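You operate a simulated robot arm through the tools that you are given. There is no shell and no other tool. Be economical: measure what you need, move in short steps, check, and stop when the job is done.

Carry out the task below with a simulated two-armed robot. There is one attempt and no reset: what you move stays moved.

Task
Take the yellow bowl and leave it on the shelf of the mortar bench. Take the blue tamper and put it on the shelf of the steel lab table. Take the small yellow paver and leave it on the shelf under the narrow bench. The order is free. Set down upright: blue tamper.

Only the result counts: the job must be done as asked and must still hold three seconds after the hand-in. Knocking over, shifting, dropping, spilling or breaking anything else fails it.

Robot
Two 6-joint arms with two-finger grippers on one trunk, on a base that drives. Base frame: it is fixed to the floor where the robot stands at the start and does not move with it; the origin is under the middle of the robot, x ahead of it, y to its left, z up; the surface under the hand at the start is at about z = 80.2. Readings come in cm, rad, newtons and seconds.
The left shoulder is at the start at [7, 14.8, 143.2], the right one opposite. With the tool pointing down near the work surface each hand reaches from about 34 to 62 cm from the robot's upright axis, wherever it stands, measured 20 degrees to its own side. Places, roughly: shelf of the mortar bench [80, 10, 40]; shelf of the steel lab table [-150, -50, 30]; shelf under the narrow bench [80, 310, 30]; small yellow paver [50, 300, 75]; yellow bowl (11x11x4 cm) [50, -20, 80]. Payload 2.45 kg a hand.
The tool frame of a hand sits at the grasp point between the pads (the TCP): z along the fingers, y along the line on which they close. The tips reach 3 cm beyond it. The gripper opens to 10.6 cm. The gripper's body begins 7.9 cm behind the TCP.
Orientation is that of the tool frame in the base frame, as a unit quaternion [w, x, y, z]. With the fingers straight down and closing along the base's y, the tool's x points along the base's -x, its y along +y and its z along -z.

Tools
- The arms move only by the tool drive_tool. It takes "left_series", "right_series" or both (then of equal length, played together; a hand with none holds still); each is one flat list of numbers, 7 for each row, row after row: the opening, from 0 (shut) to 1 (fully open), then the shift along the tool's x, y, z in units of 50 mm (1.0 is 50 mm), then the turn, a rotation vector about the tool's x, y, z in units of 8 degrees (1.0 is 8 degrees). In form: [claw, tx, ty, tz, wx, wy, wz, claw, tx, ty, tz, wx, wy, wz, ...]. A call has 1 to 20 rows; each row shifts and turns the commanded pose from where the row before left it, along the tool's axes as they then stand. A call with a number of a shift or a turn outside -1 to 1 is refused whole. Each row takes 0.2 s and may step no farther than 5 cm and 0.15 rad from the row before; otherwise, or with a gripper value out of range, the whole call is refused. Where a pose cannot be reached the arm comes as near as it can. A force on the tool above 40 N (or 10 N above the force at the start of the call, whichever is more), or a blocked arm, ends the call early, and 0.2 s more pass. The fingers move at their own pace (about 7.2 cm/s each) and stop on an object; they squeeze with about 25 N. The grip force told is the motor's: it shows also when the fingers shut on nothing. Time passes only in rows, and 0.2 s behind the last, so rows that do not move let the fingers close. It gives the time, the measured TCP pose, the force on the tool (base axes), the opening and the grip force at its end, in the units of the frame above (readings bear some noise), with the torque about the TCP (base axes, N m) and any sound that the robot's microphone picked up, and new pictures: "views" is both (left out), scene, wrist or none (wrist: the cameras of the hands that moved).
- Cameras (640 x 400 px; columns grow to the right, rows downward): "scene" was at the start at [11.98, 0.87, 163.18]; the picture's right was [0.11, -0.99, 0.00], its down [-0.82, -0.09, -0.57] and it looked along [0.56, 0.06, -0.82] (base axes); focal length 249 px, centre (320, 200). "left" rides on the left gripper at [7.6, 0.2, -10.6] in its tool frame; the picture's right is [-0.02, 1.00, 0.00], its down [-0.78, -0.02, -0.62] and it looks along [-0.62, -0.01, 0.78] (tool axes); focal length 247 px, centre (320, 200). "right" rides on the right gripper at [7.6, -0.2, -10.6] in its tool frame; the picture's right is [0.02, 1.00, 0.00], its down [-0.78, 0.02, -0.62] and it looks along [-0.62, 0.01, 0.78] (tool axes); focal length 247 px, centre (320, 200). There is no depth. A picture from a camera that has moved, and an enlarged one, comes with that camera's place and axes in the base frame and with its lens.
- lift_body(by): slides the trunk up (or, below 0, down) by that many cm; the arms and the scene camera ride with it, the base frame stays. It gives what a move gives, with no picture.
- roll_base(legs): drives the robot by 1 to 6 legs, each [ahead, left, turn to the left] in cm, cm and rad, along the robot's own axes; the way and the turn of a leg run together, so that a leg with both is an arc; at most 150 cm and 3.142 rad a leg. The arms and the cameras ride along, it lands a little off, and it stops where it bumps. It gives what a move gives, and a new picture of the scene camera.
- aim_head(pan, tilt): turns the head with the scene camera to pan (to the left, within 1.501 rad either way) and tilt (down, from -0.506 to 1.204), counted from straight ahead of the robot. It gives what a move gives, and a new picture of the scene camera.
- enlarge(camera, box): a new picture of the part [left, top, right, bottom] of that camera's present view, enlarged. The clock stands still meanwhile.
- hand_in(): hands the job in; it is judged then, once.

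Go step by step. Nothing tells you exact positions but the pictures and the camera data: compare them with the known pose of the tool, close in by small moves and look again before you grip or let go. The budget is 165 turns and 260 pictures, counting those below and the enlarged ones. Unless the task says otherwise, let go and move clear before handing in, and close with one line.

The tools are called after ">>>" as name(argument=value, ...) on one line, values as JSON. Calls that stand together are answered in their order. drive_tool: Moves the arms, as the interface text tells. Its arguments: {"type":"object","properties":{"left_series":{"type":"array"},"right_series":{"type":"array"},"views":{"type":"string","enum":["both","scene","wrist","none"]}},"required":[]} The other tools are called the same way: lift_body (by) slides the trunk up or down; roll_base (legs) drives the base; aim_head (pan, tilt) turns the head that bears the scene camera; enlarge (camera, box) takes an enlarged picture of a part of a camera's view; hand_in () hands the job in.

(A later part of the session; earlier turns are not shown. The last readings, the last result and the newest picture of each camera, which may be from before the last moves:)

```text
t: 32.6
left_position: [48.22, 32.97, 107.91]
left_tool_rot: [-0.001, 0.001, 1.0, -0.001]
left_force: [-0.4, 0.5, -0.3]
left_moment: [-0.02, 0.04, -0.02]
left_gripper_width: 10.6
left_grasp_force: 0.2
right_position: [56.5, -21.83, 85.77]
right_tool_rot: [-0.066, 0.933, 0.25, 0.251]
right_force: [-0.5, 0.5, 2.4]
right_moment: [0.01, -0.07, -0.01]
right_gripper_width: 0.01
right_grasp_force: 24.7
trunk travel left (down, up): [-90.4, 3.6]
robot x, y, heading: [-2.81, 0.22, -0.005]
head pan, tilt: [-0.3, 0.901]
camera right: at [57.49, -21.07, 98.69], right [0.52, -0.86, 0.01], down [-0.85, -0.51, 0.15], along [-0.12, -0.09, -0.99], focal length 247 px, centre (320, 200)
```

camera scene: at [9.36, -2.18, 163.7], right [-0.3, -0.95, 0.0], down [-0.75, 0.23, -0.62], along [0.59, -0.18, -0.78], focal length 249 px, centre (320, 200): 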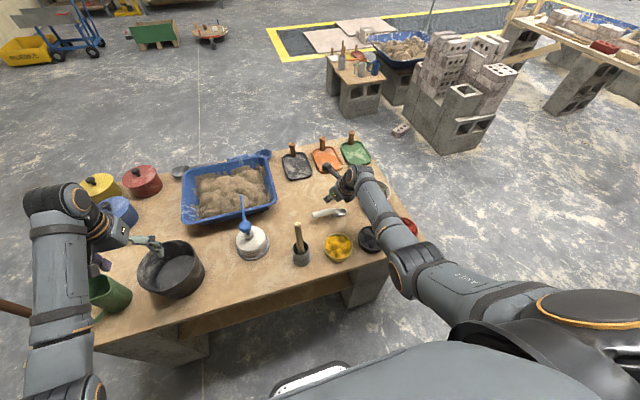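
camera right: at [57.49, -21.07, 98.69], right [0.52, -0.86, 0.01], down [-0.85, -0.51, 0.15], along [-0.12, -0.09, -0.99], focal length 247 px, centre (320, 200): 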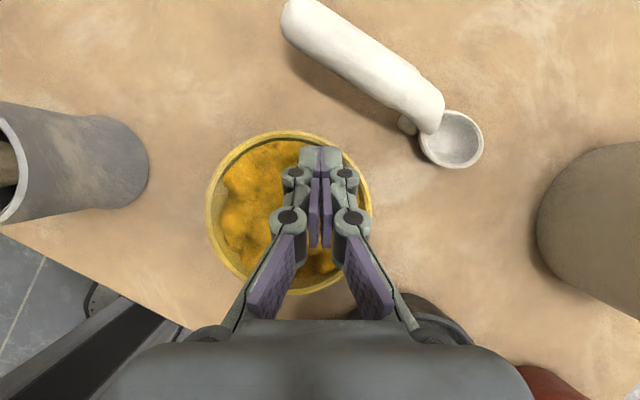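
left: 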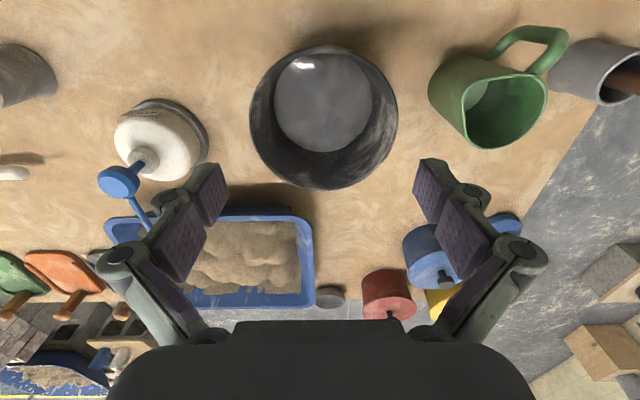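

The bowl follows: centre now ≈[54.1, -21.2]. A bit more, then I lift out.

>>> drive_tool(right_series=[0, 0.105, 0.07, 0.061, 0, 0, 0, 0, 0.105, 0.07, 0.061, 0, 0, 0, 0, -0.03, -0.02, -0.018, 0, 0, 0, 0, 0.4, 0, -0.69, 0, 0, 0, 0, 0.4, 0, -0.69, 0, 0, 0], views="wrist")

```text
t: 33.8
left_position: [48.25, 32.77, 107.88]
left_tool_rot: [-0.001, 0.0, 1.0, 0.001]
left_force: [-0.6, 0.0, 0.2]
left_moment: [-0.01, -0.01, -0.04]
left_gripper_width: 10.61
left_grasp_force: 0.1
right_position: [57.47, -21.81, 93.75]
right_tool_rot: [-0.066, 0.933, 0.25, 0.251]
right_force: [0.4, 0.3, -0.2]
right_moment: [-0.04, -0.02, -0.01]
right_gripper_width: 0.01
right_grasp_force: 25.1
trunk travel left (down, up): [-90.4, 3.6]
robot x, y, heading: [-2.28, -0.01, -0.002]
head pan, tilt: [-0.3, 0.901]
camera right: at [58.47, -21.05, 106.77], right [0.51, -0.86, 0.01], down [-0.85, -0.51, 0.15], along [-0.12, -0.09, -0.99], focal length 247 px, centre (320, 200)
```

right: 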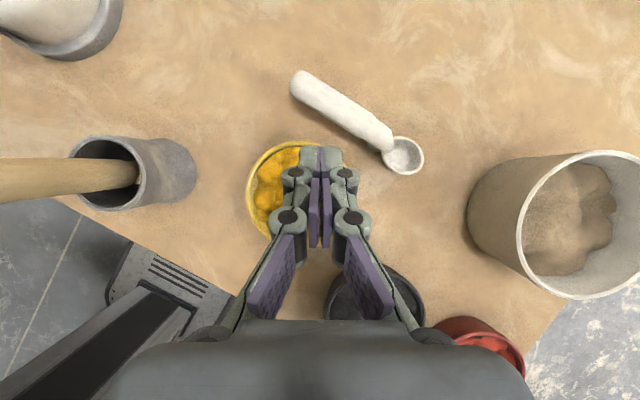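

Bowl now at ≈[55.2, -21.4] in free space. I back off and turn the hand to 75° pitch with 10° yaw to the right.

>>> drive_tool(right_series=[0, -0.37, -0.46, -0.56, 0, 0, 0, 0, -0.37, -0.46, -0.56, 0, 0, 0, 0, -0.37, -0.46, -0.56, 0, 0, 0, 0, -0.37, -0.46, -0.56, 0, 0, 0, 0, 0, 0, 0, 0, 1, 0, 0, 0, 0, 0, 0, 1, 0, 0, 0, 0, 0, 0, 1, 0, 0, 0, 0, 0, 0, 1, 0, 0, 0, 0, 0, 0, 1, 0, 0, 0, 0, 0, 0, 0.625, 0, 0, 0, 0, 0, -0.966, 0, 0.259, 0, 0, 0, 0, -0.966, 0, 0.259, 0, 0, 0, 0, -0.966, 0, 0.259, 0, 0, 0, 0, -0.966, 0, 0.259, 0, 0, 0, 0, -0.966, 0, 0.259], views="both")

```text
t: 37.0
left_position: [48.2, 33.0, 107.85]
left_tool_rot: [0.0, 0.0, 1.0, 0.0]
left_force: [-0.2, 0.7, 0.1]
left_moment: [0.0, -0.02, 0.01]
left_gripper_width: 10.6
left_grasp_force: 0.1
right_position: [42.27, -20.87, 99.46]
right_tool_rot: [0.063, 0.79, -0.048, 0.608]
right_force: [0.6, 0.8, 0.8]
right_moment: [0.0, -0.02, -0.03]
right_gripper_width: 0.0
right_grasp_force: 25.3
trunk travel left (down, up): [-90.4, 3.6]
robot x, y, heading: [-2.36, -0.09, 0.001]
head pan, tilt: [-0.3, 0.901]
camera scene: at [9.76, -2.04, 163.67], right [-0.3, -0.96, 0.0], down [-0.75, 0.23, -0.62], along [0.59, -0.18, -0.78], focal length 249 px, centre (320, 200)
camera right: at [34.16, -18.9, 109.54], right [-0.15, -0.99, 0.06], down [-0.8, 0.08, -0.6], along [0.59, -0.14, -0.8], focal length 247 px, centre (320, 200)
```

scene: 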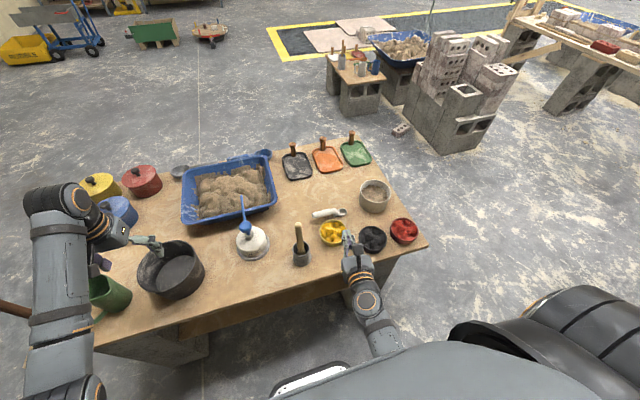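
right: 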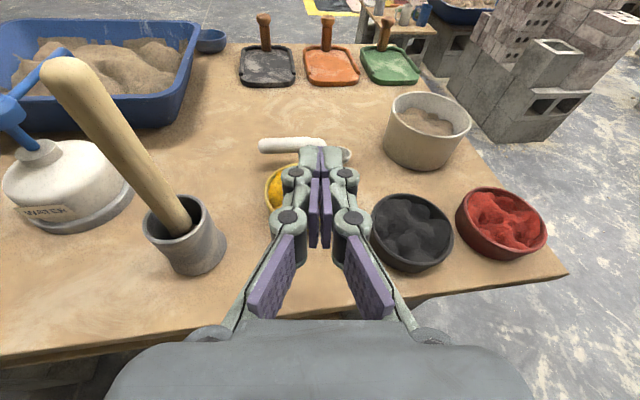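

The hand is ready. I touch the bench just in front of the bowl in this very pose to get the height.

>>> drive_tool(right_series=[0, -0.625, -0.089, 0.269, 0, 0, 0, 0, -0.625, -0.089, 0.269, 0, 0, 0, 0, -0.625, -0.089, 0.269, 0, 0, 0, 0, -0.625, -0.089, 0.269, 0, 0, 0, 0, -0.154, -0.006, 0.04, 0, 0, 0, 0, -0.154, -0.006, 0.04, 0, 0, 0, 0, -0.154, -0.006, 0.04, 0, 0, 0, 0, -0.06, -0.002, 0.016, 0, 0, 0, 0, -0.06, -0.002, 0.016, 0, 0, 0, 0, -0.06, -0.002, 0.016, 0, 0, 0, 0, -0.06, -0.002, 0.016, 0, 0, 0, 0, -0.06, -0.002, 0.016, 0, 0, 0, 0, -0.06, -0.002, 0.016, 0, 0, 0], views="wrist")

```text
t: 39.8
left_position: [48.3, 33.06, 107.9]
left_tool_rot: [-0.001, 0.0, 1.0, 0.0]
left_force: [-0.8, -0.6, 0.9]
left_moment: [0.01, -0.02, 0.01]
left_gripper_width: 10.61
left_grasp_force: 0.1
right_position: [44.79, -18.38, 81.9]
right_tool_rot: [0.054, 0.79, -0.069, 0.607]
right_force: [1.1, -0.2, 0.6]
right_moment: [-0.03, -0.04, 0.0]
right_gripper_width: 0.0
right_grasp_force: 29.0
trunk travel left (down, up): [-90.4, 3.6]
robot x, y, heading: [-2.49, -0.03, 0.004]
head pan, tilt: [-0.3, 0.901]
camera right: at [36.65, -16.81, 92.09], right [-0.17, -0.99, 0.02], down [-0.79, 0.12, -0.6], along [0.59, -0.12, -0.8], focal length 247 px, centre (320, 200)
```

right: 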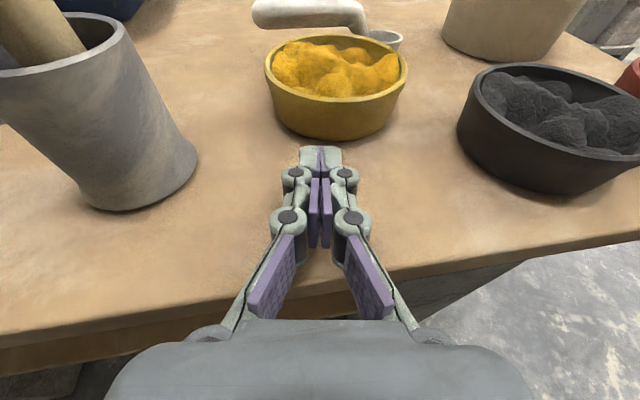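

The side view shows a clear taper, but mortar and black bowl leave no room for the wide-open knuckles down low. I'll instead pinch the near wall with fingers along its slope (front side is free), so I lift and turn the hand to that pose.

>>> drive_tool(right_series=[0, 0.773, 0, -0.2, 0, 0, 0, 0, 0.773, 0, -0.2, 0, 0, 0, 0, 0.773, 0, -0.2, 0, 0, 0, 0, 0, 0, 0, 0, -1, 0, 0, 0, 0, 0, 0, -1, 0, 0, 0, 0, 0, 0, -1, 0, 0, 0, 0, 0, 0, -1, 0, 0, 0, 0, 0, 0, -1, 0, 0, 0, 0, 0, 0, -1, 0, 0, 0, 0, 0, 0, -1, 0, 0, 0, 0, 0, 0.36, -0.25, -0.9, 0, 0, 0, 0, 0, 0, -1, 0, 0, 0, 0, 0, 0, -1, 0, 0, 0, 0, 0, 0, -1, 0, 0, 0, 0, 0, 0, -1, 0, 0, 0, 0, 0, 0, -1, 0, 0, 0, 0, 0, 0, -1, 0, 0, 0, 0, 0, 0, -1, 0, 0, 0, 0, 0, 0, -1, 0, 0, 0, 0, 0, 0, -1], views="none")

>>> drive_tool(right_series=[0.25, 0, 0, 0, 0, 0, -1, 0.25, 0, 0, 0, 0, 0, -1, 0.25, 0, 0, 0, 0, 0, -0.5, 0.25, 0, 0, 0, 0, 0, 0], views="both")

```text
t: 44.0
left_position: [48.33, 32.99, 107.89]
left_tool_rot: [0.0, 0.0, 1.0, 0.0]
left_force: [0.7, 0.1, 0.5]
left_moment: [-0.02, -0.02, 0.01]
left_gripper_width: 10.59
left_grasp_force: 0.1
right_position: [44.36, -19.18, 92.24]
right_tool_rot: [0.204, 0.798, 0.529, 0.208]
right_force: [-0.2, 0.1, 0.5]
right_moment: [0.0, -0.02, 0.01]
right_gripper_width: 0.03
right_grasp_force: 28.9
right hand out of reach, approached as far as the arm can: row 4, 5, 6, 10, 11
trunk travel left (down, up): [-90.4, 3.6]
robot x, y, heading: [-2.32, -0.04, 0.002]
head pan, tilt: [-0.3, 0.901]
```

```text
t: 45.0
left_position: [48.3, 32.93, 107.99]
left_tool_rot: [0.0, 0.001, 1.0, 0.0]
left_force: [0.0, -0.3, -0.1]
left_moment: [-0.03, 0.01, 0.0]
left_gripper_width: 10.59
left_grasp_force: 0.0
right_position: [44.21, -19.15, 92.27]
right_tool_rot: [0.236, 0.695, 0.658, 0.17]
right_force: [-0.1, 0.4, 0.3]
right_moment: [0.0, -0.02, 0.01]
right_gripper_width: 2.65
right_grasp_force: 0.1
trunk travel left (down, up): [-90.4, 3.6]
robot x, y, heading: [-2.55, 0.09, 0.002]
head pan, tilt: [-0.3, 0.901]
camera scene: at [9.74, -2.18, 163.67], right [-0.3, -0.96, 0.0], down [-0.75, 0.23, -0.62], along [0.59, -0.18, -0.78], focal length 249 px, centre (320, 200)
camera right: at [38.92, -10.5, 100.39], right [0.84, 0.0, 0.55], down [-0.38, -0.71, 0.59], along [0.39, -0.7, -0.6], focal length 247 px, centre (320, 200)
```

scene: 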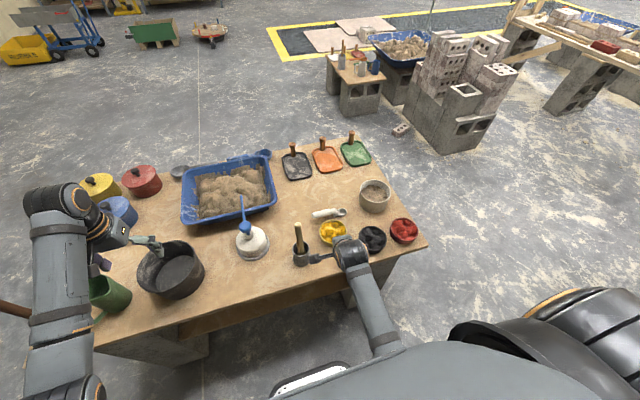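
right: 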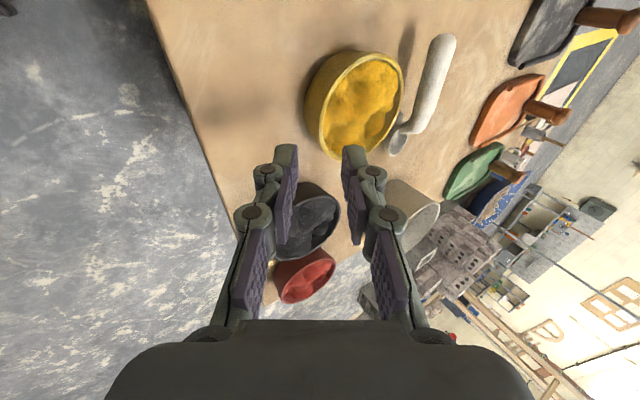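

Pitch is 33°, I want about 18° to match the wall; I correct and move to 6 cm above the near rim along the tool axis.

>>> drive_tool(right_series=[0.3, 0, 0, 0, 0.9, 0.35, 0, 0.3, 0, 0, 0, 0.9, 0.35, 0, 0.3, 0, 0, 0, 0.2, 0, 0, 0.3, -0.22, 0.312, 0.373, 0, 0, 0, 0.3, -0.22, 0.312, 0.373, 0, 0, 0], views="both")

```text
t: 45.6
left_position: [47.84, 32.93, 108.13]
left_tool_rot: [0.002, 0.001, 1.0, 0.0]
left_force: [0.3, -1.4, 0.1]
left_moment: [-0.02, 0.04, -0.02]
left_gripper_width: 10.6
left_grasp_force: 0.0
right_position: [41.84, -15.9, 83.65]
right_tool_rot: [0.151, 0.706, 0.683, 0.111]
right_force: [-12.9, 3.1, 23.6]
right_moment: [0.29, 0.72, 0.1]
right_gripper_width: 3.52
right_grasp_force: 2.1
right hand out of reach, approached as far as the arm can: row 1, 2
trunk travel left (down, up): [-90.4, 3.6]
robot x, y, heading: [-2.23, -0.08, -0.005]
head pan, tilt: [-0.3, 0.901]
stopped in row 2 (right hand): the force on the tool passed its limit at 123 N (the readings are from after the stop); the commanded pose is now the measured one
camera scene: at [9.09, -2.11, 163.73], right [-0.3, -0.95, 0.0], down [-0.75, 0.23, -0.62], along [0.6, -0.19, -0.78], focal length 249 px, centre (320, 200)
camera right: at [38.09, -7.58, 93.08], right [0.93, 0.0, 0.36], down [-0.24, -0.74, 0.62], along [0.27, -0.67, -0.69], focal length 247 px, centre (320, 200)
```

scene: 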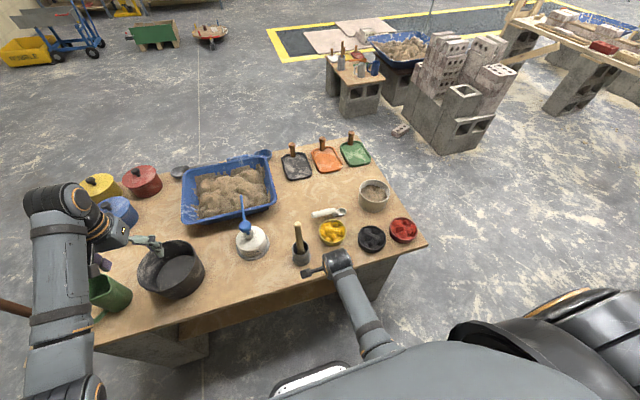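
right: 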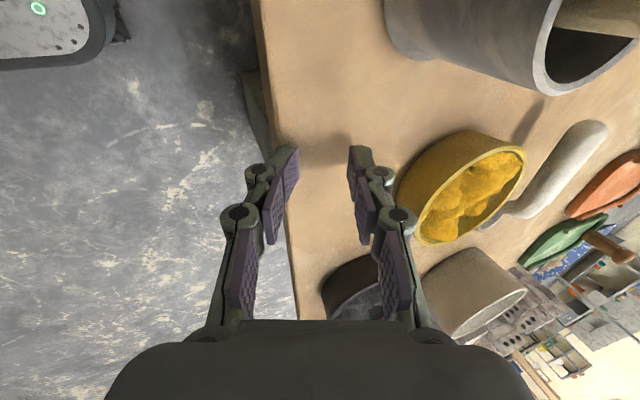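

The arm had silently fallen behind its commanded pose and dipped onto the bench edge; nothing else seems moved. I lift straight up and check everything.

>>> drive_tool(right_series=[0.3, -0.01, 0.08, -0.2, 0, 0, 0, 0.3, -0.03, 0.243, -0.62, 0, 0, 0, 0.3, -0.03, 0.243, -0.62, 0, 0, 0, 0.3, -0.03, 0.243, -0.62, 0, 0, 0], views="wrist")

>>> enlarge(camera="scene", box=[220, 130, 460, 280])

```text
t: 46.6
left_position: [48.33, 32.76, 107.89]
left_tool_rot: [0.0, 0.001, 1.0, 0.0]
left_force: [0.2, -0.5, -0.4]
left_moment: [0.01, -0.05, -0.03]
left_gripper_width: 10.62
left_grasp_force: 0.1
right_position: [42.07, -15.83, 83.48]
right_tool_rot: [0.151, 0.705, 0.684, 0.109]
right_force: [-1.9, 0.1, 6.0]
right_moment: [0.06, 0.11, 0.0]
right_gripper_width: 3.44
right_grasp_force: 0.4
right hand out of reach, approached as far as the arm can: row 1, 2, 3, 4
trunk travel left (down, up): [-90.4, 3.6]
robot x, y, heading: [-2.71, -0.13, -0.001]
head pan, tilt: [-0.3, 0.901]
camera right: at [38.41, -7.61, 92.89], right [0.93, 0.0, 0.36], down [-0.24, -0.74, 0.62], along [0.27, -0.67, -0.69], focal length 247 px, centre (320, 200)
```

right: 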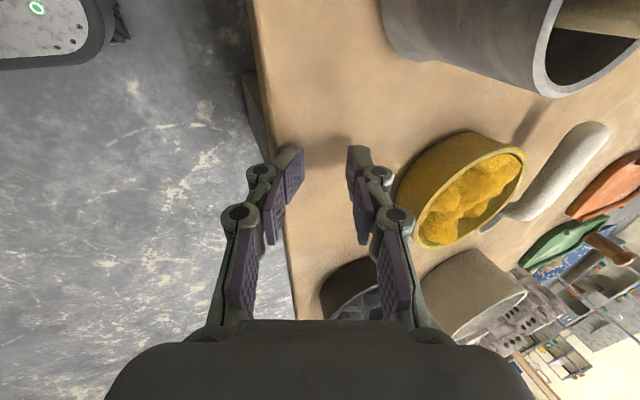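

```text
2.67 times, centred on (340, 205) of scene
camera zoom: at [9.61, -2.17, 163.68], right [-0.3, -0.95, 0.0], down [-0.75, 0.23, -0.62], along [0.59, -0.18, -0.78], focal length 665 px, centre (267, 187)
```

zoom: 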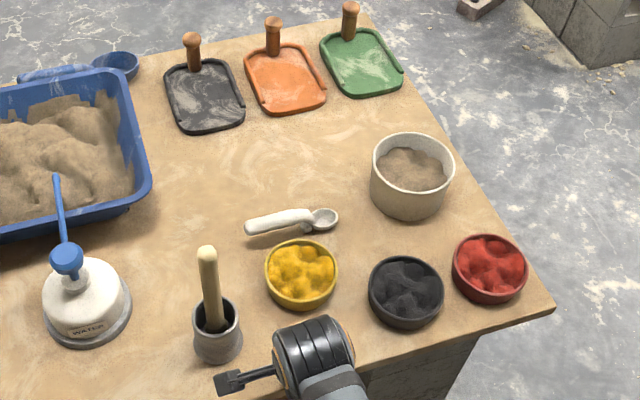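

All objects stand as before. I raise the trunk 3 cm to free the fingers and back the base 10 cm so the arm has room.

>>> lift_body(by=3)

>>> roll_base(legs=[[-12, 0, 0]])

>>> drive_tool(right_series=[0.3, -0.03, 0.243, -0.62, 0, 0, 0, 0.3, -0.03, 0.243, -0.62, 0, 0, 0, 0.3, -0.03, 0.243, -0.62, 0, 0, 0], views="wrist")

```text
t: 47.3
left_position: [48.43, 32.88, 110.94]
left_tool_rot: [0.001, 0.001, 1.0, 0.0]
left_force: [0.1, 0.6, 0.5]
left_moment: [-0.01, 0.04, 0.0]
left_gripper_width: 10.6
left_grasp_force: 0.0
right_position: [42.05, -15.99, 86.38]
right_tool_rot: [0.149, 0.706, 0.684, 0.109]
right_force: [-0.3, 0.8, 0.0]
right_moment: [0.02, -0.02, -0.01]
right_gripper_width: 3.17
right_grasp_force: 0.1
trunk travel left (down, up): [-93.4, 0.6]
robot x, y, heading: [-2.44, -0.27, -0.002]
head pan, tilt: [-0.3, 0.901]
```

```text
t: 48.6
left_position: [36.52, 32.88, 110.8]
left_tool_rot: [-0.001, 0.002, 1.0, 0.001]
left_force: [0.1, -0.3, -0.6]
left_moment: [-0.04, 0.0, -0.03]
left_gripper_width: 10.61
left_grasp_force: 0.1
right_position: [30.19, -15.96, 86.31]
right_tool_rot: [0.149, 0.706, 0.683, 0.109]
right_force: [-0.9, 0.0, 0.0]
right_moment: [-0.02, 0.04, 0.01]
right_gripper_width: 3.19
right_grasp_force: 0.0
trunk travel left (down, up): [-93.4, 0.6]
robot x, y, heading: [-14.64, 0.05, -0.008]
head pan, tilt: [-0.3, 0.901]
camera scene: at [-2.01, -2.17, 166.64], right [-0.3, -0.95, 0.0], down [-0.75, 0.23, -0.62], along [0.59, -0.19, -0.78], focal length 249 px, centre (320, 200)
```

scene: 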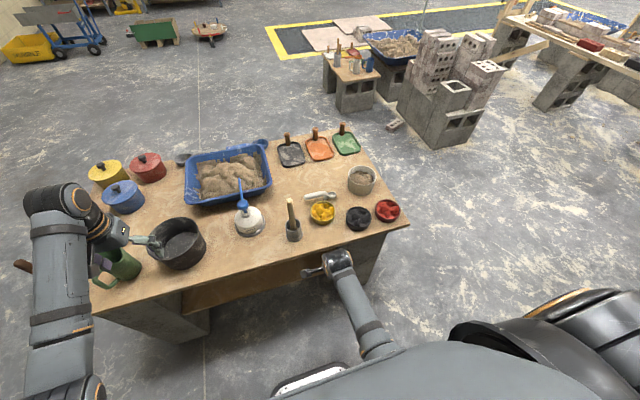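

```text
t: 49.4
left_position: [36.2, 32.77, 110.94]
left_tool_rot: [0.001, 0.002, 1.0, 0.0]
left_force: [-1.3, -0.3, 0.6]
left_moment: [0.02, -0.02, 0.01]
left_gripper_width: 10.61
left_grasp_force: 0.1
right_position: [29.97, -15.85, 86.46]
right_tool_rot: [0.151, 0.706, 0.683, 0.11]
right_force: [-0.5, -0.2, 0.2]
right_moment: [0.03, -0.02, 0.02]
right_gripper_width: 3.15
right_grasp_force: 0.1
right hand out of reach, approached as far as the arm can: row 1, 2, 3
trunk travel left (down, up): [-93.4, 0.6]
robot x, y, heading: [-14.27, 0.27, -0.001]
head pan, tilt: [-0.3, 0.901]
camera right: at [26.31, -7.64, 95.9], right [0.93, 0.0, 0.36], down [-0.24, -0.74, 0.62], along [0.27, -0.67, -0.69], focal length 247 px, centre (320, 200)
```

right: 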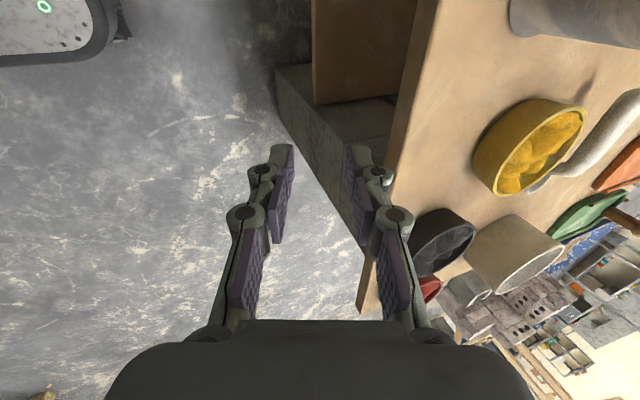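

The arm is folded at a limit here. I extend it forward in the free air before the bench.

>>> drive_tool(right_series=[0.3, 0.02, 0.37, 0.145, 0, 0, 0, 0.3, 0.02, 0.37, 0.145, 0, 0, 0, 0.3, 0.02, 0.37, 0.145, 0, 0, 0, 0.3, 0.02, 0.37, 0.145, 0, 0, 0], views="none")

```text
t: 50.4
left_position: [36.25, 32.74, 110.8]
left_tool_rot: [-0.001, 0.002, 1.0, 0.0]
left_force: [-0.6, -0.6, 0.4]
left_moment: [-0.02, 0.02, 0.03]
left_gripper_width: 10.59
left_grasp_force: 0.0
right_position: [38.22, -15.8, 86.09]
right_tool_rot: [0.152, 0.707, 0.683, 0.106]
right_force: [0.0, -0.4, 0.5]
right_moment: [-0.01, -0.01, 0.01]
right_gripper_width: 3.2
right_grasp_force: 0.0
trunk travel left (down, up): [-93.4, 0.6]
robot x, y, heading: [-14.19, -0.21, -0.003]
head pan, tilt: [-0.3, 0.901]
```

It follows again. Now up 8 cm.

>>> drive_tool(right_series=[0.3, -0.02, 0.146, -0.372, 0, 0, 0, 0.3, -0.02, 0.146, -0.372, 0, 0, 0, 0.3, -0.02, 0.146, -0.372, 0, 0, 0, 0.3, -0.02, 0.146, -0.372, 0, 0, 0], views="wrist")

```text
t: 51.4
left_position: [36.3, 32.78, 110.92]
left_tool_rot: [0.0, 0.001, 1.0, -0.001]
left_force: [0.1, -0.4, 0.4]
left_moment: [0.02, 0.02, 0.02]
left_gripper_width: 10.62
left_grasp_force: 0.0
right_position: [39.66, -15.17, 87.15]
right_tool_rot: [0.152, 0.705, 0.683, 0.112]
right_force: [0.8, -0.4, -0.2]
right_moment: [0.02, 0.0, -0.04]
right_gripper_width: 3.2
right_grasp_force: 0.1
right hand out of reach, approached as far as the arm can: row 1, 2, 3, 4
trunk travel left (down, up): [-93.4, 0.6]
robot x, y, heading: [-14.2, -0.08, -0.003]
head pan, tilt: [-0.3, 0.901]
camera right: at [35.9, -6.84, 96.59], right [0.93, 0.0, 0.36], down [-0.24, -0.74, 0.62], along [0.27, -0.67, -0.69], focal length 247 px, centre (320, 200)
```

right: 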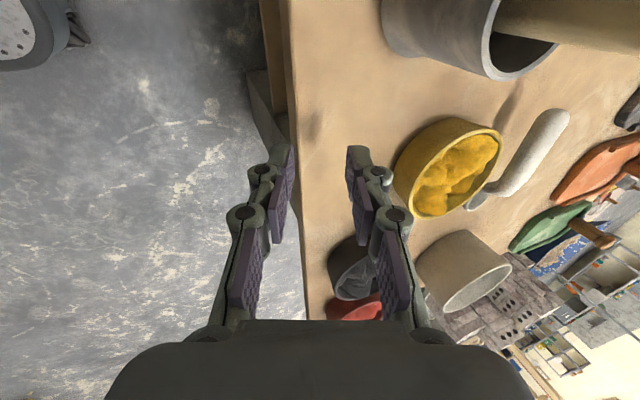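

A wrist joint seems at its limit in this branch. I back off to free air and unwind the roll toward the starting orientation.

>>> roll_base(legs=[[-12, 0, 0]])

>>> drive_tool(right_series=[0.3, 0, 0, 0, 0, 0, -1, 0.3, 0, 0, 0, 0, 0, -1, 0.3, 0, 0, 0, 0, 0, -1, 0.3, 0, 0, 0, 0, 0, -1, 0.3, 0, 0, 0, 0, 0, -1, 0.3, 0, 0, 0, 0, 0, -1, 0.3, 0, 0, 0, 0, 0, -1, 0.3, 0, 0, 0, 0, 0, -1], views="both")

```text
t: 52.6
left_position: [24.68, 32.85, 110.7]
left_tool_rot: [-0.001, 0.001, 1.0, 0.0]
left_force: [0.1, -0.9, -0.6]
left_moment: [0.02, 0.02, -0.05]
left_gripper_width: 10.6
left_grasp_force: 0.1
right_position: [27.88, -15.07, 86.92]
right_tool_rot: [0.151, 0.706, 0.683, 0.109]
right_force: [0.4, -0.8, 0.3]
right_moment: [-0.01, 0.03, -0.01]
right_gripper_width: 3.21
right_grasp_force: 0.0
trunk travel left (down, up): [-93.4, 0.6]
robot x, y, heading: [-26.22, -0.0, -0.006]
head pan, tilt: [-0.3, 0.901]
camera scene: at [-13.86, -2.13, 166.64], right [-0.3, -0.95, 0.0], down [-0.75, 0.23, -0.62], along [0.59, -0.19, -0.78], focal length 249 px, centre (320, 200)
```

scene: 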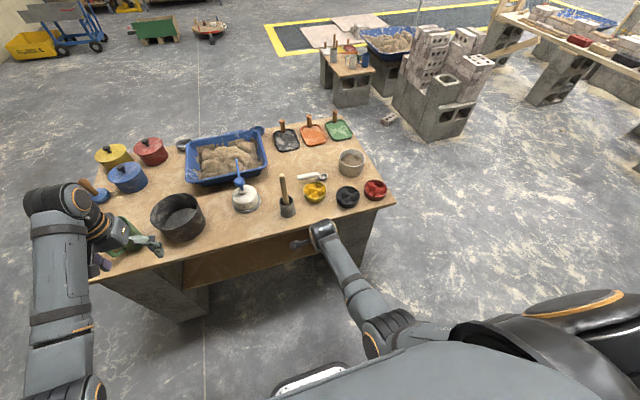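

```text
t: 54.4
left_position: [24.46, 32.75, 110.97]
left_tool_rot: [0.0, 0.001, 1.0, 0.0]
left_force: [0.2, 1.2, 0.2]
left_moment: [0.0, -0.01, -0.01]
left_gripper_width: 10.6
left_grasp_force: 0.2
right_position: [27.64, -15.18, 87.08]
right_tool_rot: [0.188, 0.236, 0.953, 0.014]
right_force: [-0.2, -0.7, -0.3]
right_moment: [0.01, 0.01, -0.01]
right_gripper_width: 3.18
right_grasp_force: 0.0
trunk travel left (down, up): [-93.4, 0.6]
robot x, y, heading: [-26.43, 0.21, -0.002]
head pan, tilt: [-0.3, 0.901]
camera scene: at [-14.15, -2.14, 166.67], right [-0.3, -0.95, 0.0], down [-0.75, 0.23, -0.62], along [0.59, -0.19, -0.78], focal length 249 px, centre (320, 200)
camera right: at [17.56, -11.11, 94.3], right [0.43, 0.9, 0.11], down [0.42, -0.3, 0.85], along [0.8, -0.32, -0.51], focal length 247 px, centre (320, 200)
```

scene: 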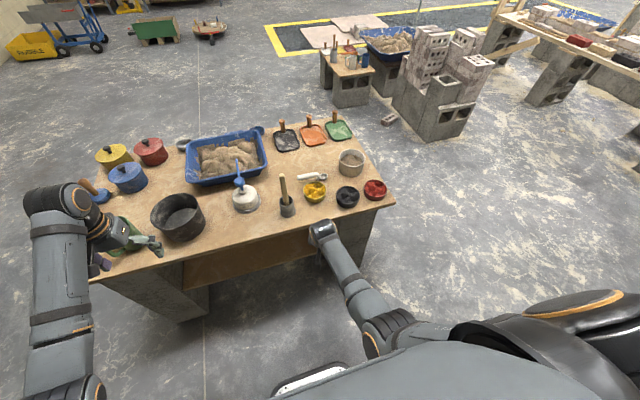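
right: 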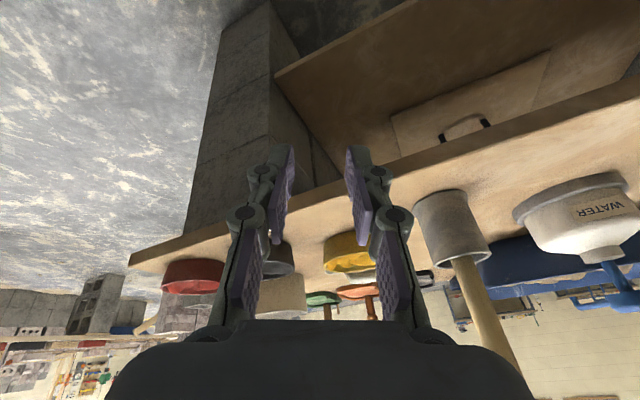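

Unwound by 64° fine. I test going up from here.

>>> drive_tool(right_series=[0.3, -0.18, 0.06, -0.46, 0, 0, 0, 0.3, -0.18, 0.06, -0.46, 0, 0, 0, 0.3, -0.18, 0.06, -0.46, 0, 0, 0, 0.3, -0.18, 0.06, -0.46, 0, 0, 0], views="none")

```text
t: 55.4
left_position: [24.4, 32.86, 110.89]
left_tool_rot: [0.001, 0.001, 1.0, 0.0]
left_force: [0.4, -0.2, -0.3]
left_moment: [-0.05, -0.04, -0.02]
left_gripper_width: 10.6
left_grasp_force: 0.0
right_position: [30.1, -14.4, 88.27]
right_tool_rot: [0.189, 0.237, 0.953, 0.014]
right_force: [-0.6, -0.1, -0.4]
right_moment: [0.0, -0.01, 0.02]
right_gripper_width: 3.17
right_grasp_force: 0.1
right hand out of reach, approached as far as the arm can: row 1, 2, 3, 4
trunk travel left (down, up): [-93.4, 0.6]
robot x, y, heading: [-26.31, -0.27, -0.009]
head pan, tilt: [-0.3, 0.901]
```

>>> drive_tool(right_series=[0.3, 0, 0, 0, 0.28, 0.86, 0, 0.3, 0, 0, 0, 0.28, 0.86, 0, 0.3, 0, 0, 0, 0.28, 0.86, 0, 0.3, 0, 0, 0, 0, 0, -1, 0.3, 0, 0, 0, 0, 0, -1, 0.3, 0, 0, 0, 0, 0, -1, 0.3, 0, 0, -0.5, 0, 0, 0, 0.3, 0, 0, -0.5, 0, 0, 0], views="both")

```text
t: 57.2
left_position: [24.34, 32.8, 110.9]
left_tool_rot: [-0.001, 0.001, 1.0, 0.0]
left_force: [0.5, 0.5, 0.5]
left_moment: [-0.01, 0.0, -0.01]
left_gripper_width: 10.58
left_grasp_force: 0.2
right_position: [28.92, -7.75, 87.62]
right_tool_rot: [0.014, 0.034, 0.999, -0.032]
right_force: [0.5, 0.1, -0.8]
right_moment: [0.0, 0.01, -0.01]
right_gripper_width: 3.18
right_grasp_force: 0.2
right hand out of reach, approached as far as the arm can: row 1, 2, 3, 7, 8
trunk travel left (down, up): [-93.4, 0.6]
robot x, y, heading: [-26.44, 0.01, -0.004]
head pan, tilt: [-0.3, 0.901]
camera scene: at [-14.16, -2.17, 166.67], right [-0.3, -0.95, 0.0], down [-0.75, 0.23, -0.62], along [0.59, -0.19, -0.78], focal length 249 px, centre (320, 200)
camera right: at [20.94, -6.7, 97.97], right [0.05, 1.0, -0.07], down [0.77, 0.01, 0.64], along [0.64, -0.08, -0.76], focal length 247 px, centre (320, 200)
```

scene: 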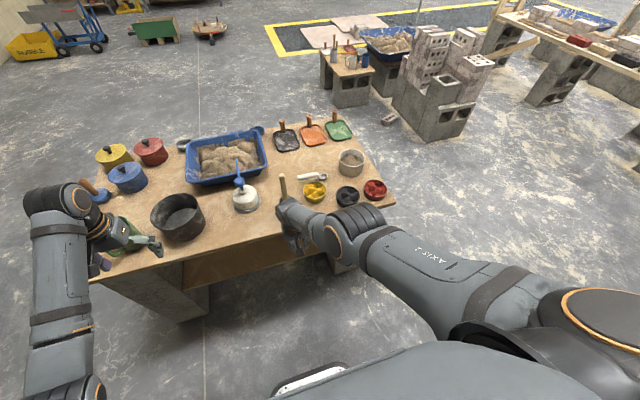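
right: 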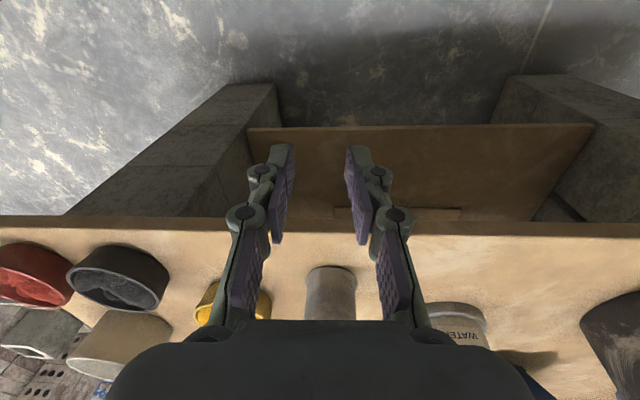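

The elbow seems in another posture. I steer the hand back toward its starting place relative to the robot: first outward, then up.

>>> drive_tool(right_series=[0.3, 0, -0.6, 0, 0, 0, 0, 0.3, 0, -0.6, 0, 0, 0, 0, 0.3, 0, -0.6, 0, 0, 0, 0, 0.3, 0, -0.6, 0, 0, 0, 0, 0.3, 0.4, 0, 0, 0, 0, 0, 0.3, 0.4, 0, 0, 0, 0, 0, 0.3, 0, 0, -0.5, 0, 0, 0, 0.3, 0, 0, -0.5, 0, 0, 0, 0.3, 0, 0, -0.5, 0, 0, 0, 0.3, 0, 0, -0.5, 0, 0, 0], views="scene")

```text
t: 59.4
left_position: [24.3, 32.83, 110.91]
left_tool_rot: [0.0, 0.001, 1.0, 0.0]
left_force: [-0.4, -0.3, 0.2]
left_moment: [-0.01, 0.0, -0.04]
left_gripper_width: 10.6
left_grasp_force: 0.1
right_position: [28.96, -7.85, 87.68]
right_tool_rot: [0.014, 0.033, 0.999, -0.034]
right_force: [-0.6, 0.3, 0.6]
right_moment: [0.03, 0.0, 0.0]
right_gripper_width: 3.18
right_grasp_force: 0.0
right hand out of reach, approached as far as the arm can: row 1, 2, 3, 4, 5, 6, 7, 8, 9, 10
trunk travel left (down, up): [-93.4, 0.6]
robot x, y, heading: [-26.27, 0.25, -0.003]
head pan, tilt: [-0.3, 0.901]
camera scene: at [-14.18, -2.17, 166.67], right [-0.3, -0.95, 0.0], down [-0.75, 0.23, -0.62], along [0.59, -0.19, -0.78], focal length 249 px, centre (320, 200)
```

scene: 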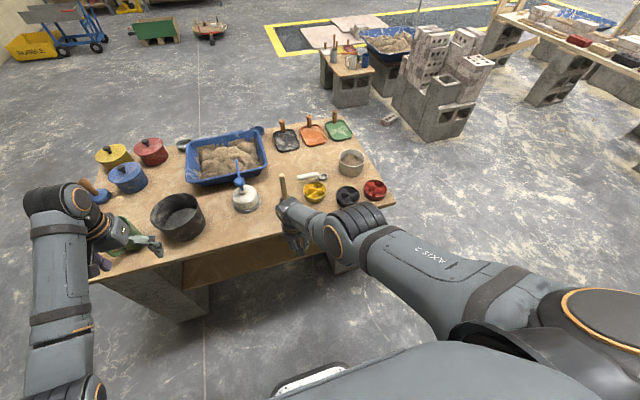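

>>> drive_tool(right_series=[0.3, 0, 0, 0.4, 0, 0, 0, 0.3, 0, 0, 0.4, 0, 0, 0], views="none")

>>> drive_tool(right_series=[0.3, 0.4, 0, 0, 0, 0, 0, 0.3, 0.4, 0, 0, 0, 0, 0], views="none")

>>> drive_tool(right_series=[0.3, 0, 0.4, 0, 0, 0, 0, 0.3, 0, 0.4, 0, 0, 0, 0], views="none")

```text
t: 60.0
left_position: [24.53, 32.9, 110.89]
left_tool_rot: [0.0, 0.001, 1.0, 0.001]
left_force: [0.0, 0.1, 0.8]
left_moment: [-0.01, -0.01, 0.02]
left_gripper_width: 10.58
left_grasp_force: 0.1
right_position: [27.54, -8.82, 85.04]
right_tool_rot: [0.016, 0.033, 0.999, -0.029]
right_force: [0.3, -0.1, -0.5]
right_moment: [0.04, 0.0, -0.03]
right_gripper_width: 3.17
right_grasp_force: 0.0
right hand out of reach, approached as far as the arm can: row 1, 2
trunk travel left (down, up): [-93.4, 0.6]
robot x, y, heading: [-26.11, 0.11, -0.001]
head pan, tilt: [-0.3, 0.901]
```

```text
t: 60.6
left_position: [24.4, 32.8, 110.95]
left_tool_rot: [0.0, 0.001, 1.0, 0.0]
left_force: [-0.5, -0.1, 0.5]
left_moment: [0.0, 0.0, -0.02]
left_gripper_width: 10.63
left_grasp_force: 0.1
right_position: [25.28, -8.0, 83.36]
right_tool_rot: [0.013, 0.034, 0.999, -0.03]
right_force: [0.3, 0.5, -1.0]
right_moment: [0.03, 0.01, 0.01]
right_gripper_width: 3.2
right_grasp_force: 0.1
right hand out of reach, approached as far as the arm can: row 1, 2
trunk travel left (down, up): [-93.4, 0.6]
robot x, y, heading: [-26.19, -0.13, -0.007]
head pan, tilt: [-0.3, 0.901]
```

```text
t: 61.2
left_position: [24.33, 32.89, 110.85]
left_tool_rot: [0.0, 0.001, 1.0, -0.001]
left_force: [0.2, -0.9, 0.0]
left_moment: [-0.01, 0.02, -0.02]
left_gripper_width: 10.64
left_grasp_force: 0.0
right_position: [24.65, -4.44, 83.91]
right_tool_rot: [0.013, 0.034, 0.999, -0.029]
right_force: [-0.3, 0.1, 0.9]
right_moment: [0.0, -0.02, 0.0]
right_gripper_width: 3.16
right_grasp_force: 0.1
right hand out of reach, approached as far as the arm can: row 1, 2
trunk travel left (down, up): [-93.4, 0.6]
robot x, y, heading: [-26.0, 0.19, -0.004]
head pan, tilt: [-0.3, 0.901]
```

I look at the right arm itself to understand its posture.

>>> aim_head(pan=-0.9, tilt=1.0)

>>> aim_head(pan=0.9, tilt=1.0)

```text
t: 62.2
left_position: [24.32, 32.86, 110.91]
left_tool_rot: [0.0, 0.001, 1.0, 0.001]
left_force: [0.4, 0.6, -0.9]
left_moment: [-0.04, 0.01, 0.0]
left_gripper_width: 10.62
left_grasp_force: 0.1
right_position: [24.6, -4.6, 83.9]
right_tool_rot: [0.014, 0.035, 0.999, -0.029]
right_force: [-0.1, -0.8, -0.3]
right_moment: [0.02, -0.01, -0.01]
right_gripper_width: 3.18
right_grasp_force: 0.0
trunk travel left (down, up): [-93.4, 0.6]
robot x, y, heading: [-26.39, 0.06, -0.002]
head pan, tilt: [-0.901, 1.0]
camera scene: at [-17.07, -5.36, 165.95], right [-0.78, -0.62, 0.0], down [-0.52, 0.66, -0.54], along [0.33, -0.42, -0.84], focal length 249 px, centre (320, 200)
```

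scene: 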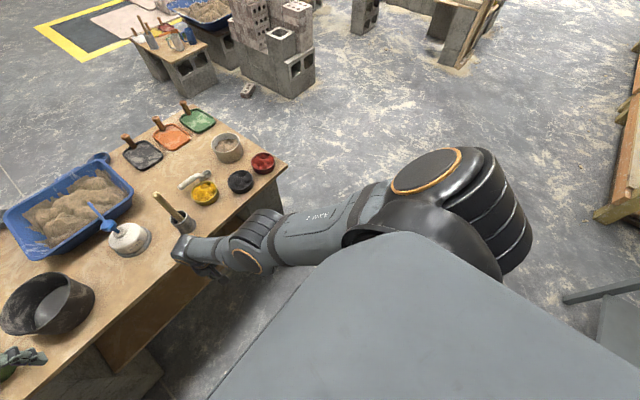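

```text
t: 64.0
left_position: [24.33, 32.91, 110.8]
left_tool_rot: [-0.001, 0.001, 1.0, 0.0]
left_force: [0.6, 0.0, -0.2]
left_moment: [0.03, 0.01, 0.02]
left_gripper_width: 10.59
left_grasp_force: 0.0
right_position: [24.74, -4.52, 83.89]
right_tool_rot: [0.014, 0.034, 0.999, -0.03]
right_force: [1.0, 0.4, 0.4]
right_moment: [-0.05, 0.02, 0.05]
right_gripper_width: 3.17
right_grasp_force: 0.1
trunk travel left (down, up): [-93.4, 0.6]
robot x, y, heading: [-26.15, -0.2, -0.009]
head pan, tilt: [0.901, 1.0]
camera scene: at [-17.04, 5.55, 165.95], right [0.78, -0.62, 0.0], down [-0.53, -0.66, -0.54], along [0.34, 0.42, -0.84], focal length 249 px, centre (320, 200)
```

scene: 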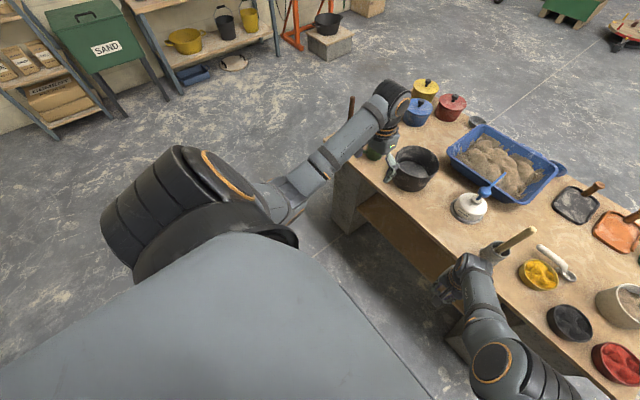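

The wrist seems to be in a flipped branch, comfortable with the camera side forward. I roll the hand back toward that side in this free space and test.

>>> drive_tool(right_series=[0.3, 0, 0, 0, 0, 0, 1, 0.3, 0, 0, 0, 0, 0, 1, 0.3, 0, 0, 0, 0, 0, 1, 0.3, 0, 0, 0, 0, 0, 1, 0.3, 0, 0, 0, 0, 0, 1, 0.3, 0, 0, 0, 0, 0, 1, 0.3, 0, 0, 0, 0, 0, 1, 0.3, 0, 0, 0, 0, 0, 1, 0.3, 0, 0, 0, 0, 0, 1, 0.3, 0, 0, 0, 0, 0, 1, 0.3, 0, 0, 0, 0, 0, 1, 0.3, 0, 0, 0, 0, 0, 0], views="none")

>>> drive_tool(right_series=[0.3, 0, 0, -0.4, 0, 0, 0, 0.3, 0, 0, -0.4, 0, 0, 0], views="none")

```text
t: 66.6
left_position: [24.36, 33.05, 110.96]
left_tool_rot: [0.0, 0.0, 1.0, 0.0]
left_force: [0.5, 0.3, 0.2]
left_moment: [0.0, 0.0, 0.01]
left_gripper_width: 10.59
left_grasp_force: 0.1
right_position: [24.78, -4.58, 83.65]
right_tool_rot: [0.03, 0.719, 0.695, -0.012]
right_force: [0.1, 0.2, 0.1]
right_moment: [0.01, 0.05, 0.0]
right_gripper_width: 3.2
right_grasp_force: 0.1
trunk travel left (down, up): [-93.4, 0.6]
robot x, y, heading: [-26.26, 0.1, -0.005]
head pan, tilt: [0.901, 1.0]
```

```text
t: 67.2
left_position: [24.33, 32.87, 110.84]
left_tool_rot: [0.0, 0.001, 1.0, 0.0]
left_force: [0.7, 0.1, -0.4]
left_moment: [0.0, -0.04, 0.0]
left_gripper_width: 10.6
left_grasp_force: 0.0
right_position: [26.36, -3.81, 86.41]
right_tool_rot: [0.031, 0.718, 0.695, -0.012]
right_force: [0.1, -0.2, -0.1]
right_moment: [-0.01, 0.04, 0.02]
right_gripper_width: 3.19
right_grasp_force: 0.1
right hand out of reach, approached as far as the arm can: row 1, 2
trunk travel left (down, up): [-93.4, 0.6]
robot x, y, heading: [-26.35, 0.1, -0.002]
head pan, tilt: [0.901, 1.0]
```

>>> drive_tool(right_series=[0.3, 0, 0, 0, -1, 0, 0, 0.3, 0, 0, 0, -1, 0, 0, 0.3, 0, 0, 0, -1, 0, 0, 0.3, 0, 0, 0, -1, 0, 0, 0.3, 0, 0, 0, -1, 0, 0], views="none")

>>> drive_tool(right_series=[0.3, 0, 0.26, -0.31, 0, 0, 0, 0.3, 0, 0.26, -0.31, 0, 0, 0, 0.3, 0, 0.26, -0.31, 0, 0, 0], views="scene")

```text
t: 68.6
left_position: [24.49, 32.89, 110.83]
left_tool_rot: [0.0, 0.002, 1.0, 0.001]
left_force: [-0.1, 0.9, 0.2]
left_moment: [-0.01, 0.02, -0.02]
left_gripper_width: 10.59
left_grasp_force: 0.1
right_position: [32.15, -4.98, 83.98]
right_tool_rot: [0.297, 0.663, 0.649, 0.225]
right_force: [0.3, -0.7, -0.8]
right_moment: [-0.01, -0.01, -0.01]
right_gripper_width: 3.18
right_grasp_force: 0.0
right hand out of reach, approached as far as the arm can: row 1, 2, 3, 4
trunk travel left (down, up): [-93.4, 0.6]
robot x, y, heading: [-26.22, -0.03, -0.001]
head pan, tilt: [0.901, 1.0]
stopped in row 5 (right hand): the arm was blocked; the commanded pose is now the measured one
```

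```text
t: 69.4
left_position: [24.54, 32.84, 110.93]
left_tool_rot: [0.0, 0.002, 1.0, 0.0]
left_force: [0.7, 0.6, 0.2]
left_moment: [0.01, 0.02, 0.0]
left_gripper_width: 10.63
left_grasp_force: 0.0
right_position: [34.57, -3.98, 86.53]
right_tool_rot: [0.301, 0.666, 0.647, 0.219]
right_force: [-0.2, 0.2, -0.5]
right_moment: [-0.01, 0.0, 0.01]
right_gripper_width: 3.21
right_grasp_force: 0.0
right hand out of reach, approached as far as the arm can: row 1, 2, 3
trunk travel left (down, up): [-93.4, 0.6]
robot x, y, heading: [-26.31, 0.42, -0.003]
head pan, tilt: [0.901, 1.0]
camera scene: at [-17.01, 5.56, 165.94], right [0.78, -0.62, 0.0], down [-0.52, -0.66, -0.54], along [0.34, 0.42, -0.84], focal length 249 px, centre (320, 200)
```

scene: 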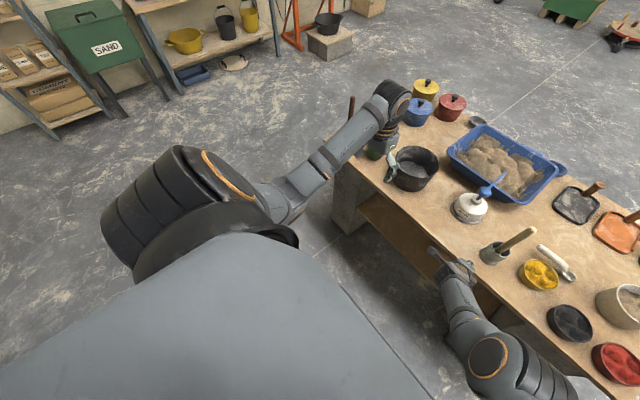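

The wrist pitch is bent the "wrong way" (flipped) and so limited. To unflip I go through tool-up, sideways and down again in open space; first I back away from the bench.

>>> roll_base(legs=[[-25, 0, 0]])

>>> drive_tool(right_series=[0.3, 0, 0, 0, -1, 0, 0, 0.3, 0, 0, 0, -1, 0, 0, 0.3, 0, 0, 0, -1, 0, 0, 0.3, 0, 0, 0, -1, 0, 0, 0.3, 0, 0, 0, -1, 0, 0, 0.3, 0, 0, 0, -1, 0, 0], views="none")

```text
t: 71.2
left_position: [-0.17, 32.83, 110.73]
left_tool_rot: [0.0, 0.001, 1.0, 0.001]
left_force: [-0.1, 0.7, 1.0]
left_moment: [0.0, 0.02, 0.01]
left_gripper_width: 10.57
left_grasp_force: 0.1
right_position: [9.92, -3.78, 86.62]
right_tool_rot: [0.3, 0.665, 0.647, 0.219]
right_force: [-0.1, 1.1, 0.5]
right_moment: [-0.02, 0.0, -0.01]
right_gripper_width: 3.17
right_grasp_force: 0.0
trunk travel left (down, up): [-93.4, 0.6]
robot x, y, heading: [-51.02, 0.1, -0.002]
head pan, tilt: [0.901, 1.0]
camera scene: at [-41.57, 5.63, 165.92], right [0.78, -0.62, 0.0], down [-0.53, -0.66, -0.54], along [0.34, 0.42, -0.84], focal length 249 px, centre (320, 200)
```

scene: 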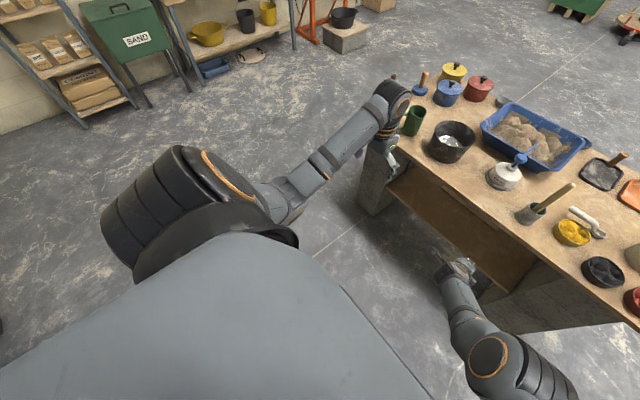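

```text
t: 72.6
left_position: [-0.46, 32.86, 110.94]
left_tool_rot: [0.0, 0.002, 1.0, 0.0]
left_force: [0.0, 0.2, -0.2]
left_moment: [-0.01, -0.01, 0.0]
left_gripper_width: 10.59
left_grasp_force: 0.1
right_position: [8.57, -7.7, 92.62]
right_tool_rot: [0.521, 0.515, 0.528, 0.429]
right_force: [0.2, -0.2, 0.7]
right_moment: [-0.01, 0.03, 0.02]
right_gripper_width: 3.16
right_grasp_force: 0.1
right hand out of reach, approached as far as the arm can: row 2, 3, 4, 5, 6
trunk travel left (down, up): [-93.4, 0.6]
robot x, y, heading: [-51.06, -0.37, -0.003]
head pan, tilt: [0.901, 1.0]
```

>>> drive_tool(right_series=[0.3, 0, 0, 0, 0, -1, 0, 0.3, 0, 0, 0, 0, -1, 0, 0.3, 0, 0, 0, 0, -1, 0, 0.3, 0, 0, 0, 0, -1, 0, 0.3, 0, 0, 0, 0, -1, 0, 0.3, 0, 0, 0, 0, -1, 0], views="none")

>>> drive_tool(right_series=[0.3, 0, 0, 0, 1, 0, 0, 0.3, 0, 0, 0, 1, 0, 0, 0.3, 0, 0, 0, 1, 0, 0, 0.3, 0, 0, 0, 1, 0, 0, 0.3, 0, 0, 0, 1, 0, 0, 0.3, 0, 0, 0, 1, 0, 0, 0.3, 0, 0, 0, 1, 0, 0, 0.3, 0, 0, 0, 1, 0, 0], views="scene")

```text
t: 73.4
left_position: [-0.3, 32.75, 110.93]
left_tool_rot: [0.0, 0.002, 1.0, 0.001]
left_force: [-0.2, -0.5, 0.1]
left_moment: [-0.01, -0.01, -0.01]
left_gripper_width: 10.61
left_grasp_force: 0.1
right_position: [15.97, -18.33, 107.62]
right_tool_rot: [0.686, 0.53, 0.365, 0.34]
right_force: [-0.5, -0.5, -0.4]
right_moment: [0.01, 0.01, 0.02]
right_gripper_width: 3.14
right_grasp_force: 0.1
right hand out of reach, approached as far as the arm can: row 1, 2, 3, 4
trunk travel left (down, up): [-93.4, 0.6]
robot x, y, heading: [-51.02, 0.06, -0.004]
head pan, tilt: [0.901, 1.0]
stopped in row 4 (right hand): the arm was blocked; the commanded pose is now the measured one
```

```text
t: 75.2
left_position: [-0.12, 32.71, 110.9]
left_tool_rot: [-0.001, 0.002, 1.0, 0.0]
left_force: [0.2, -0.9, -0.5]
left_moment: [0.07, 0.01, 0.04]
left_gripper_width: 10.62
left_grasp_force: 0.0
right_position: [19.71, -18.36, 100.76]
right_tool_rot: [0.296, 0.814, 0.49, 0.094]
right_force: [-0.7, 0.7, -0.6]
right_moment: [-0.01, -0.03, 0.0]
right_gripper_width: 3.18
right_grasp_force: 0.0
right hand out of reach, approached as far as the arm can: row 6, 7, 8
trunk travel left (down, up): [-93.4, 0.6]
robot x, y, heading: [-51.43, 0.22, 0.0]
head pan, tilt: [0.901, 1.0]
camera scene: at [-41.54, 5.46, 165.92], right [0.78, -0.62, 0.0], down [-0.53, -0.66, -0.54], along [0.34, 0.42, -0.84], focal length 249 px, centre (320, 200)
```

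scene: 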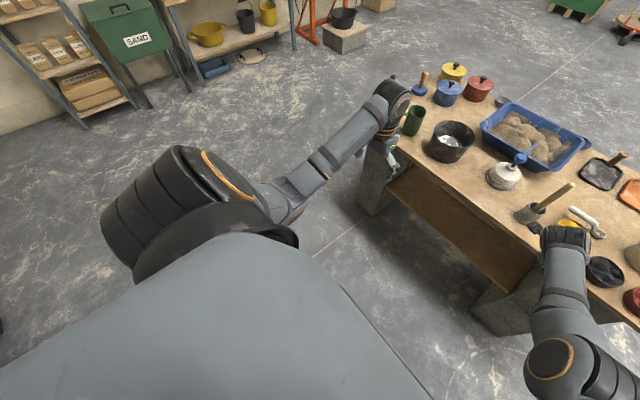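

The forearm now looks like a mirror of the left one again. I draw the hand back toward its starting place.

>>> drive_tool(right_series=[0.3, -0.41, -0.415, -0.535, 0, 0, 0, 0.3, -0.41, -0.415, -0.535, 0, 0, 0, 0.3, -0.41, -0.415, -0.535, 0, 0, 0, 0.3, -0.41, -0.415, -0.535, 0, 0, 0], views="none")

```text
t: 76.2
left_position: [-0.5, 33.0, 110.99]
left_tool_rot: [0.0, 0.002, 1.0, 0.0]
left_force: [0.0, 0.0, -0.2]
left_moment: [0.0, -0.01, 0.02]
left_gripper_width: 10.59
left_grasp_force: 0.1
right_position: [14.17, -18.04, 95.11]
right_tool_rot: [0.3, 0.813, 0.49, 0.096]
right_force: [0.6, -0.7, 1.0]
right_moment: [-0.01, -0.04, 0.02]
right_gripper_width: 3.17
right_grasp_force: 0.0
right hand out of reach, approached as far as the arm can: row 1, 2, 3, 4
trunk travel left (down, up): [-93.4, 0.6]
robot x, y, heading: [-51.05, 0.12, -0.001]
head pan, tilt: [0.901, 1.0]
```

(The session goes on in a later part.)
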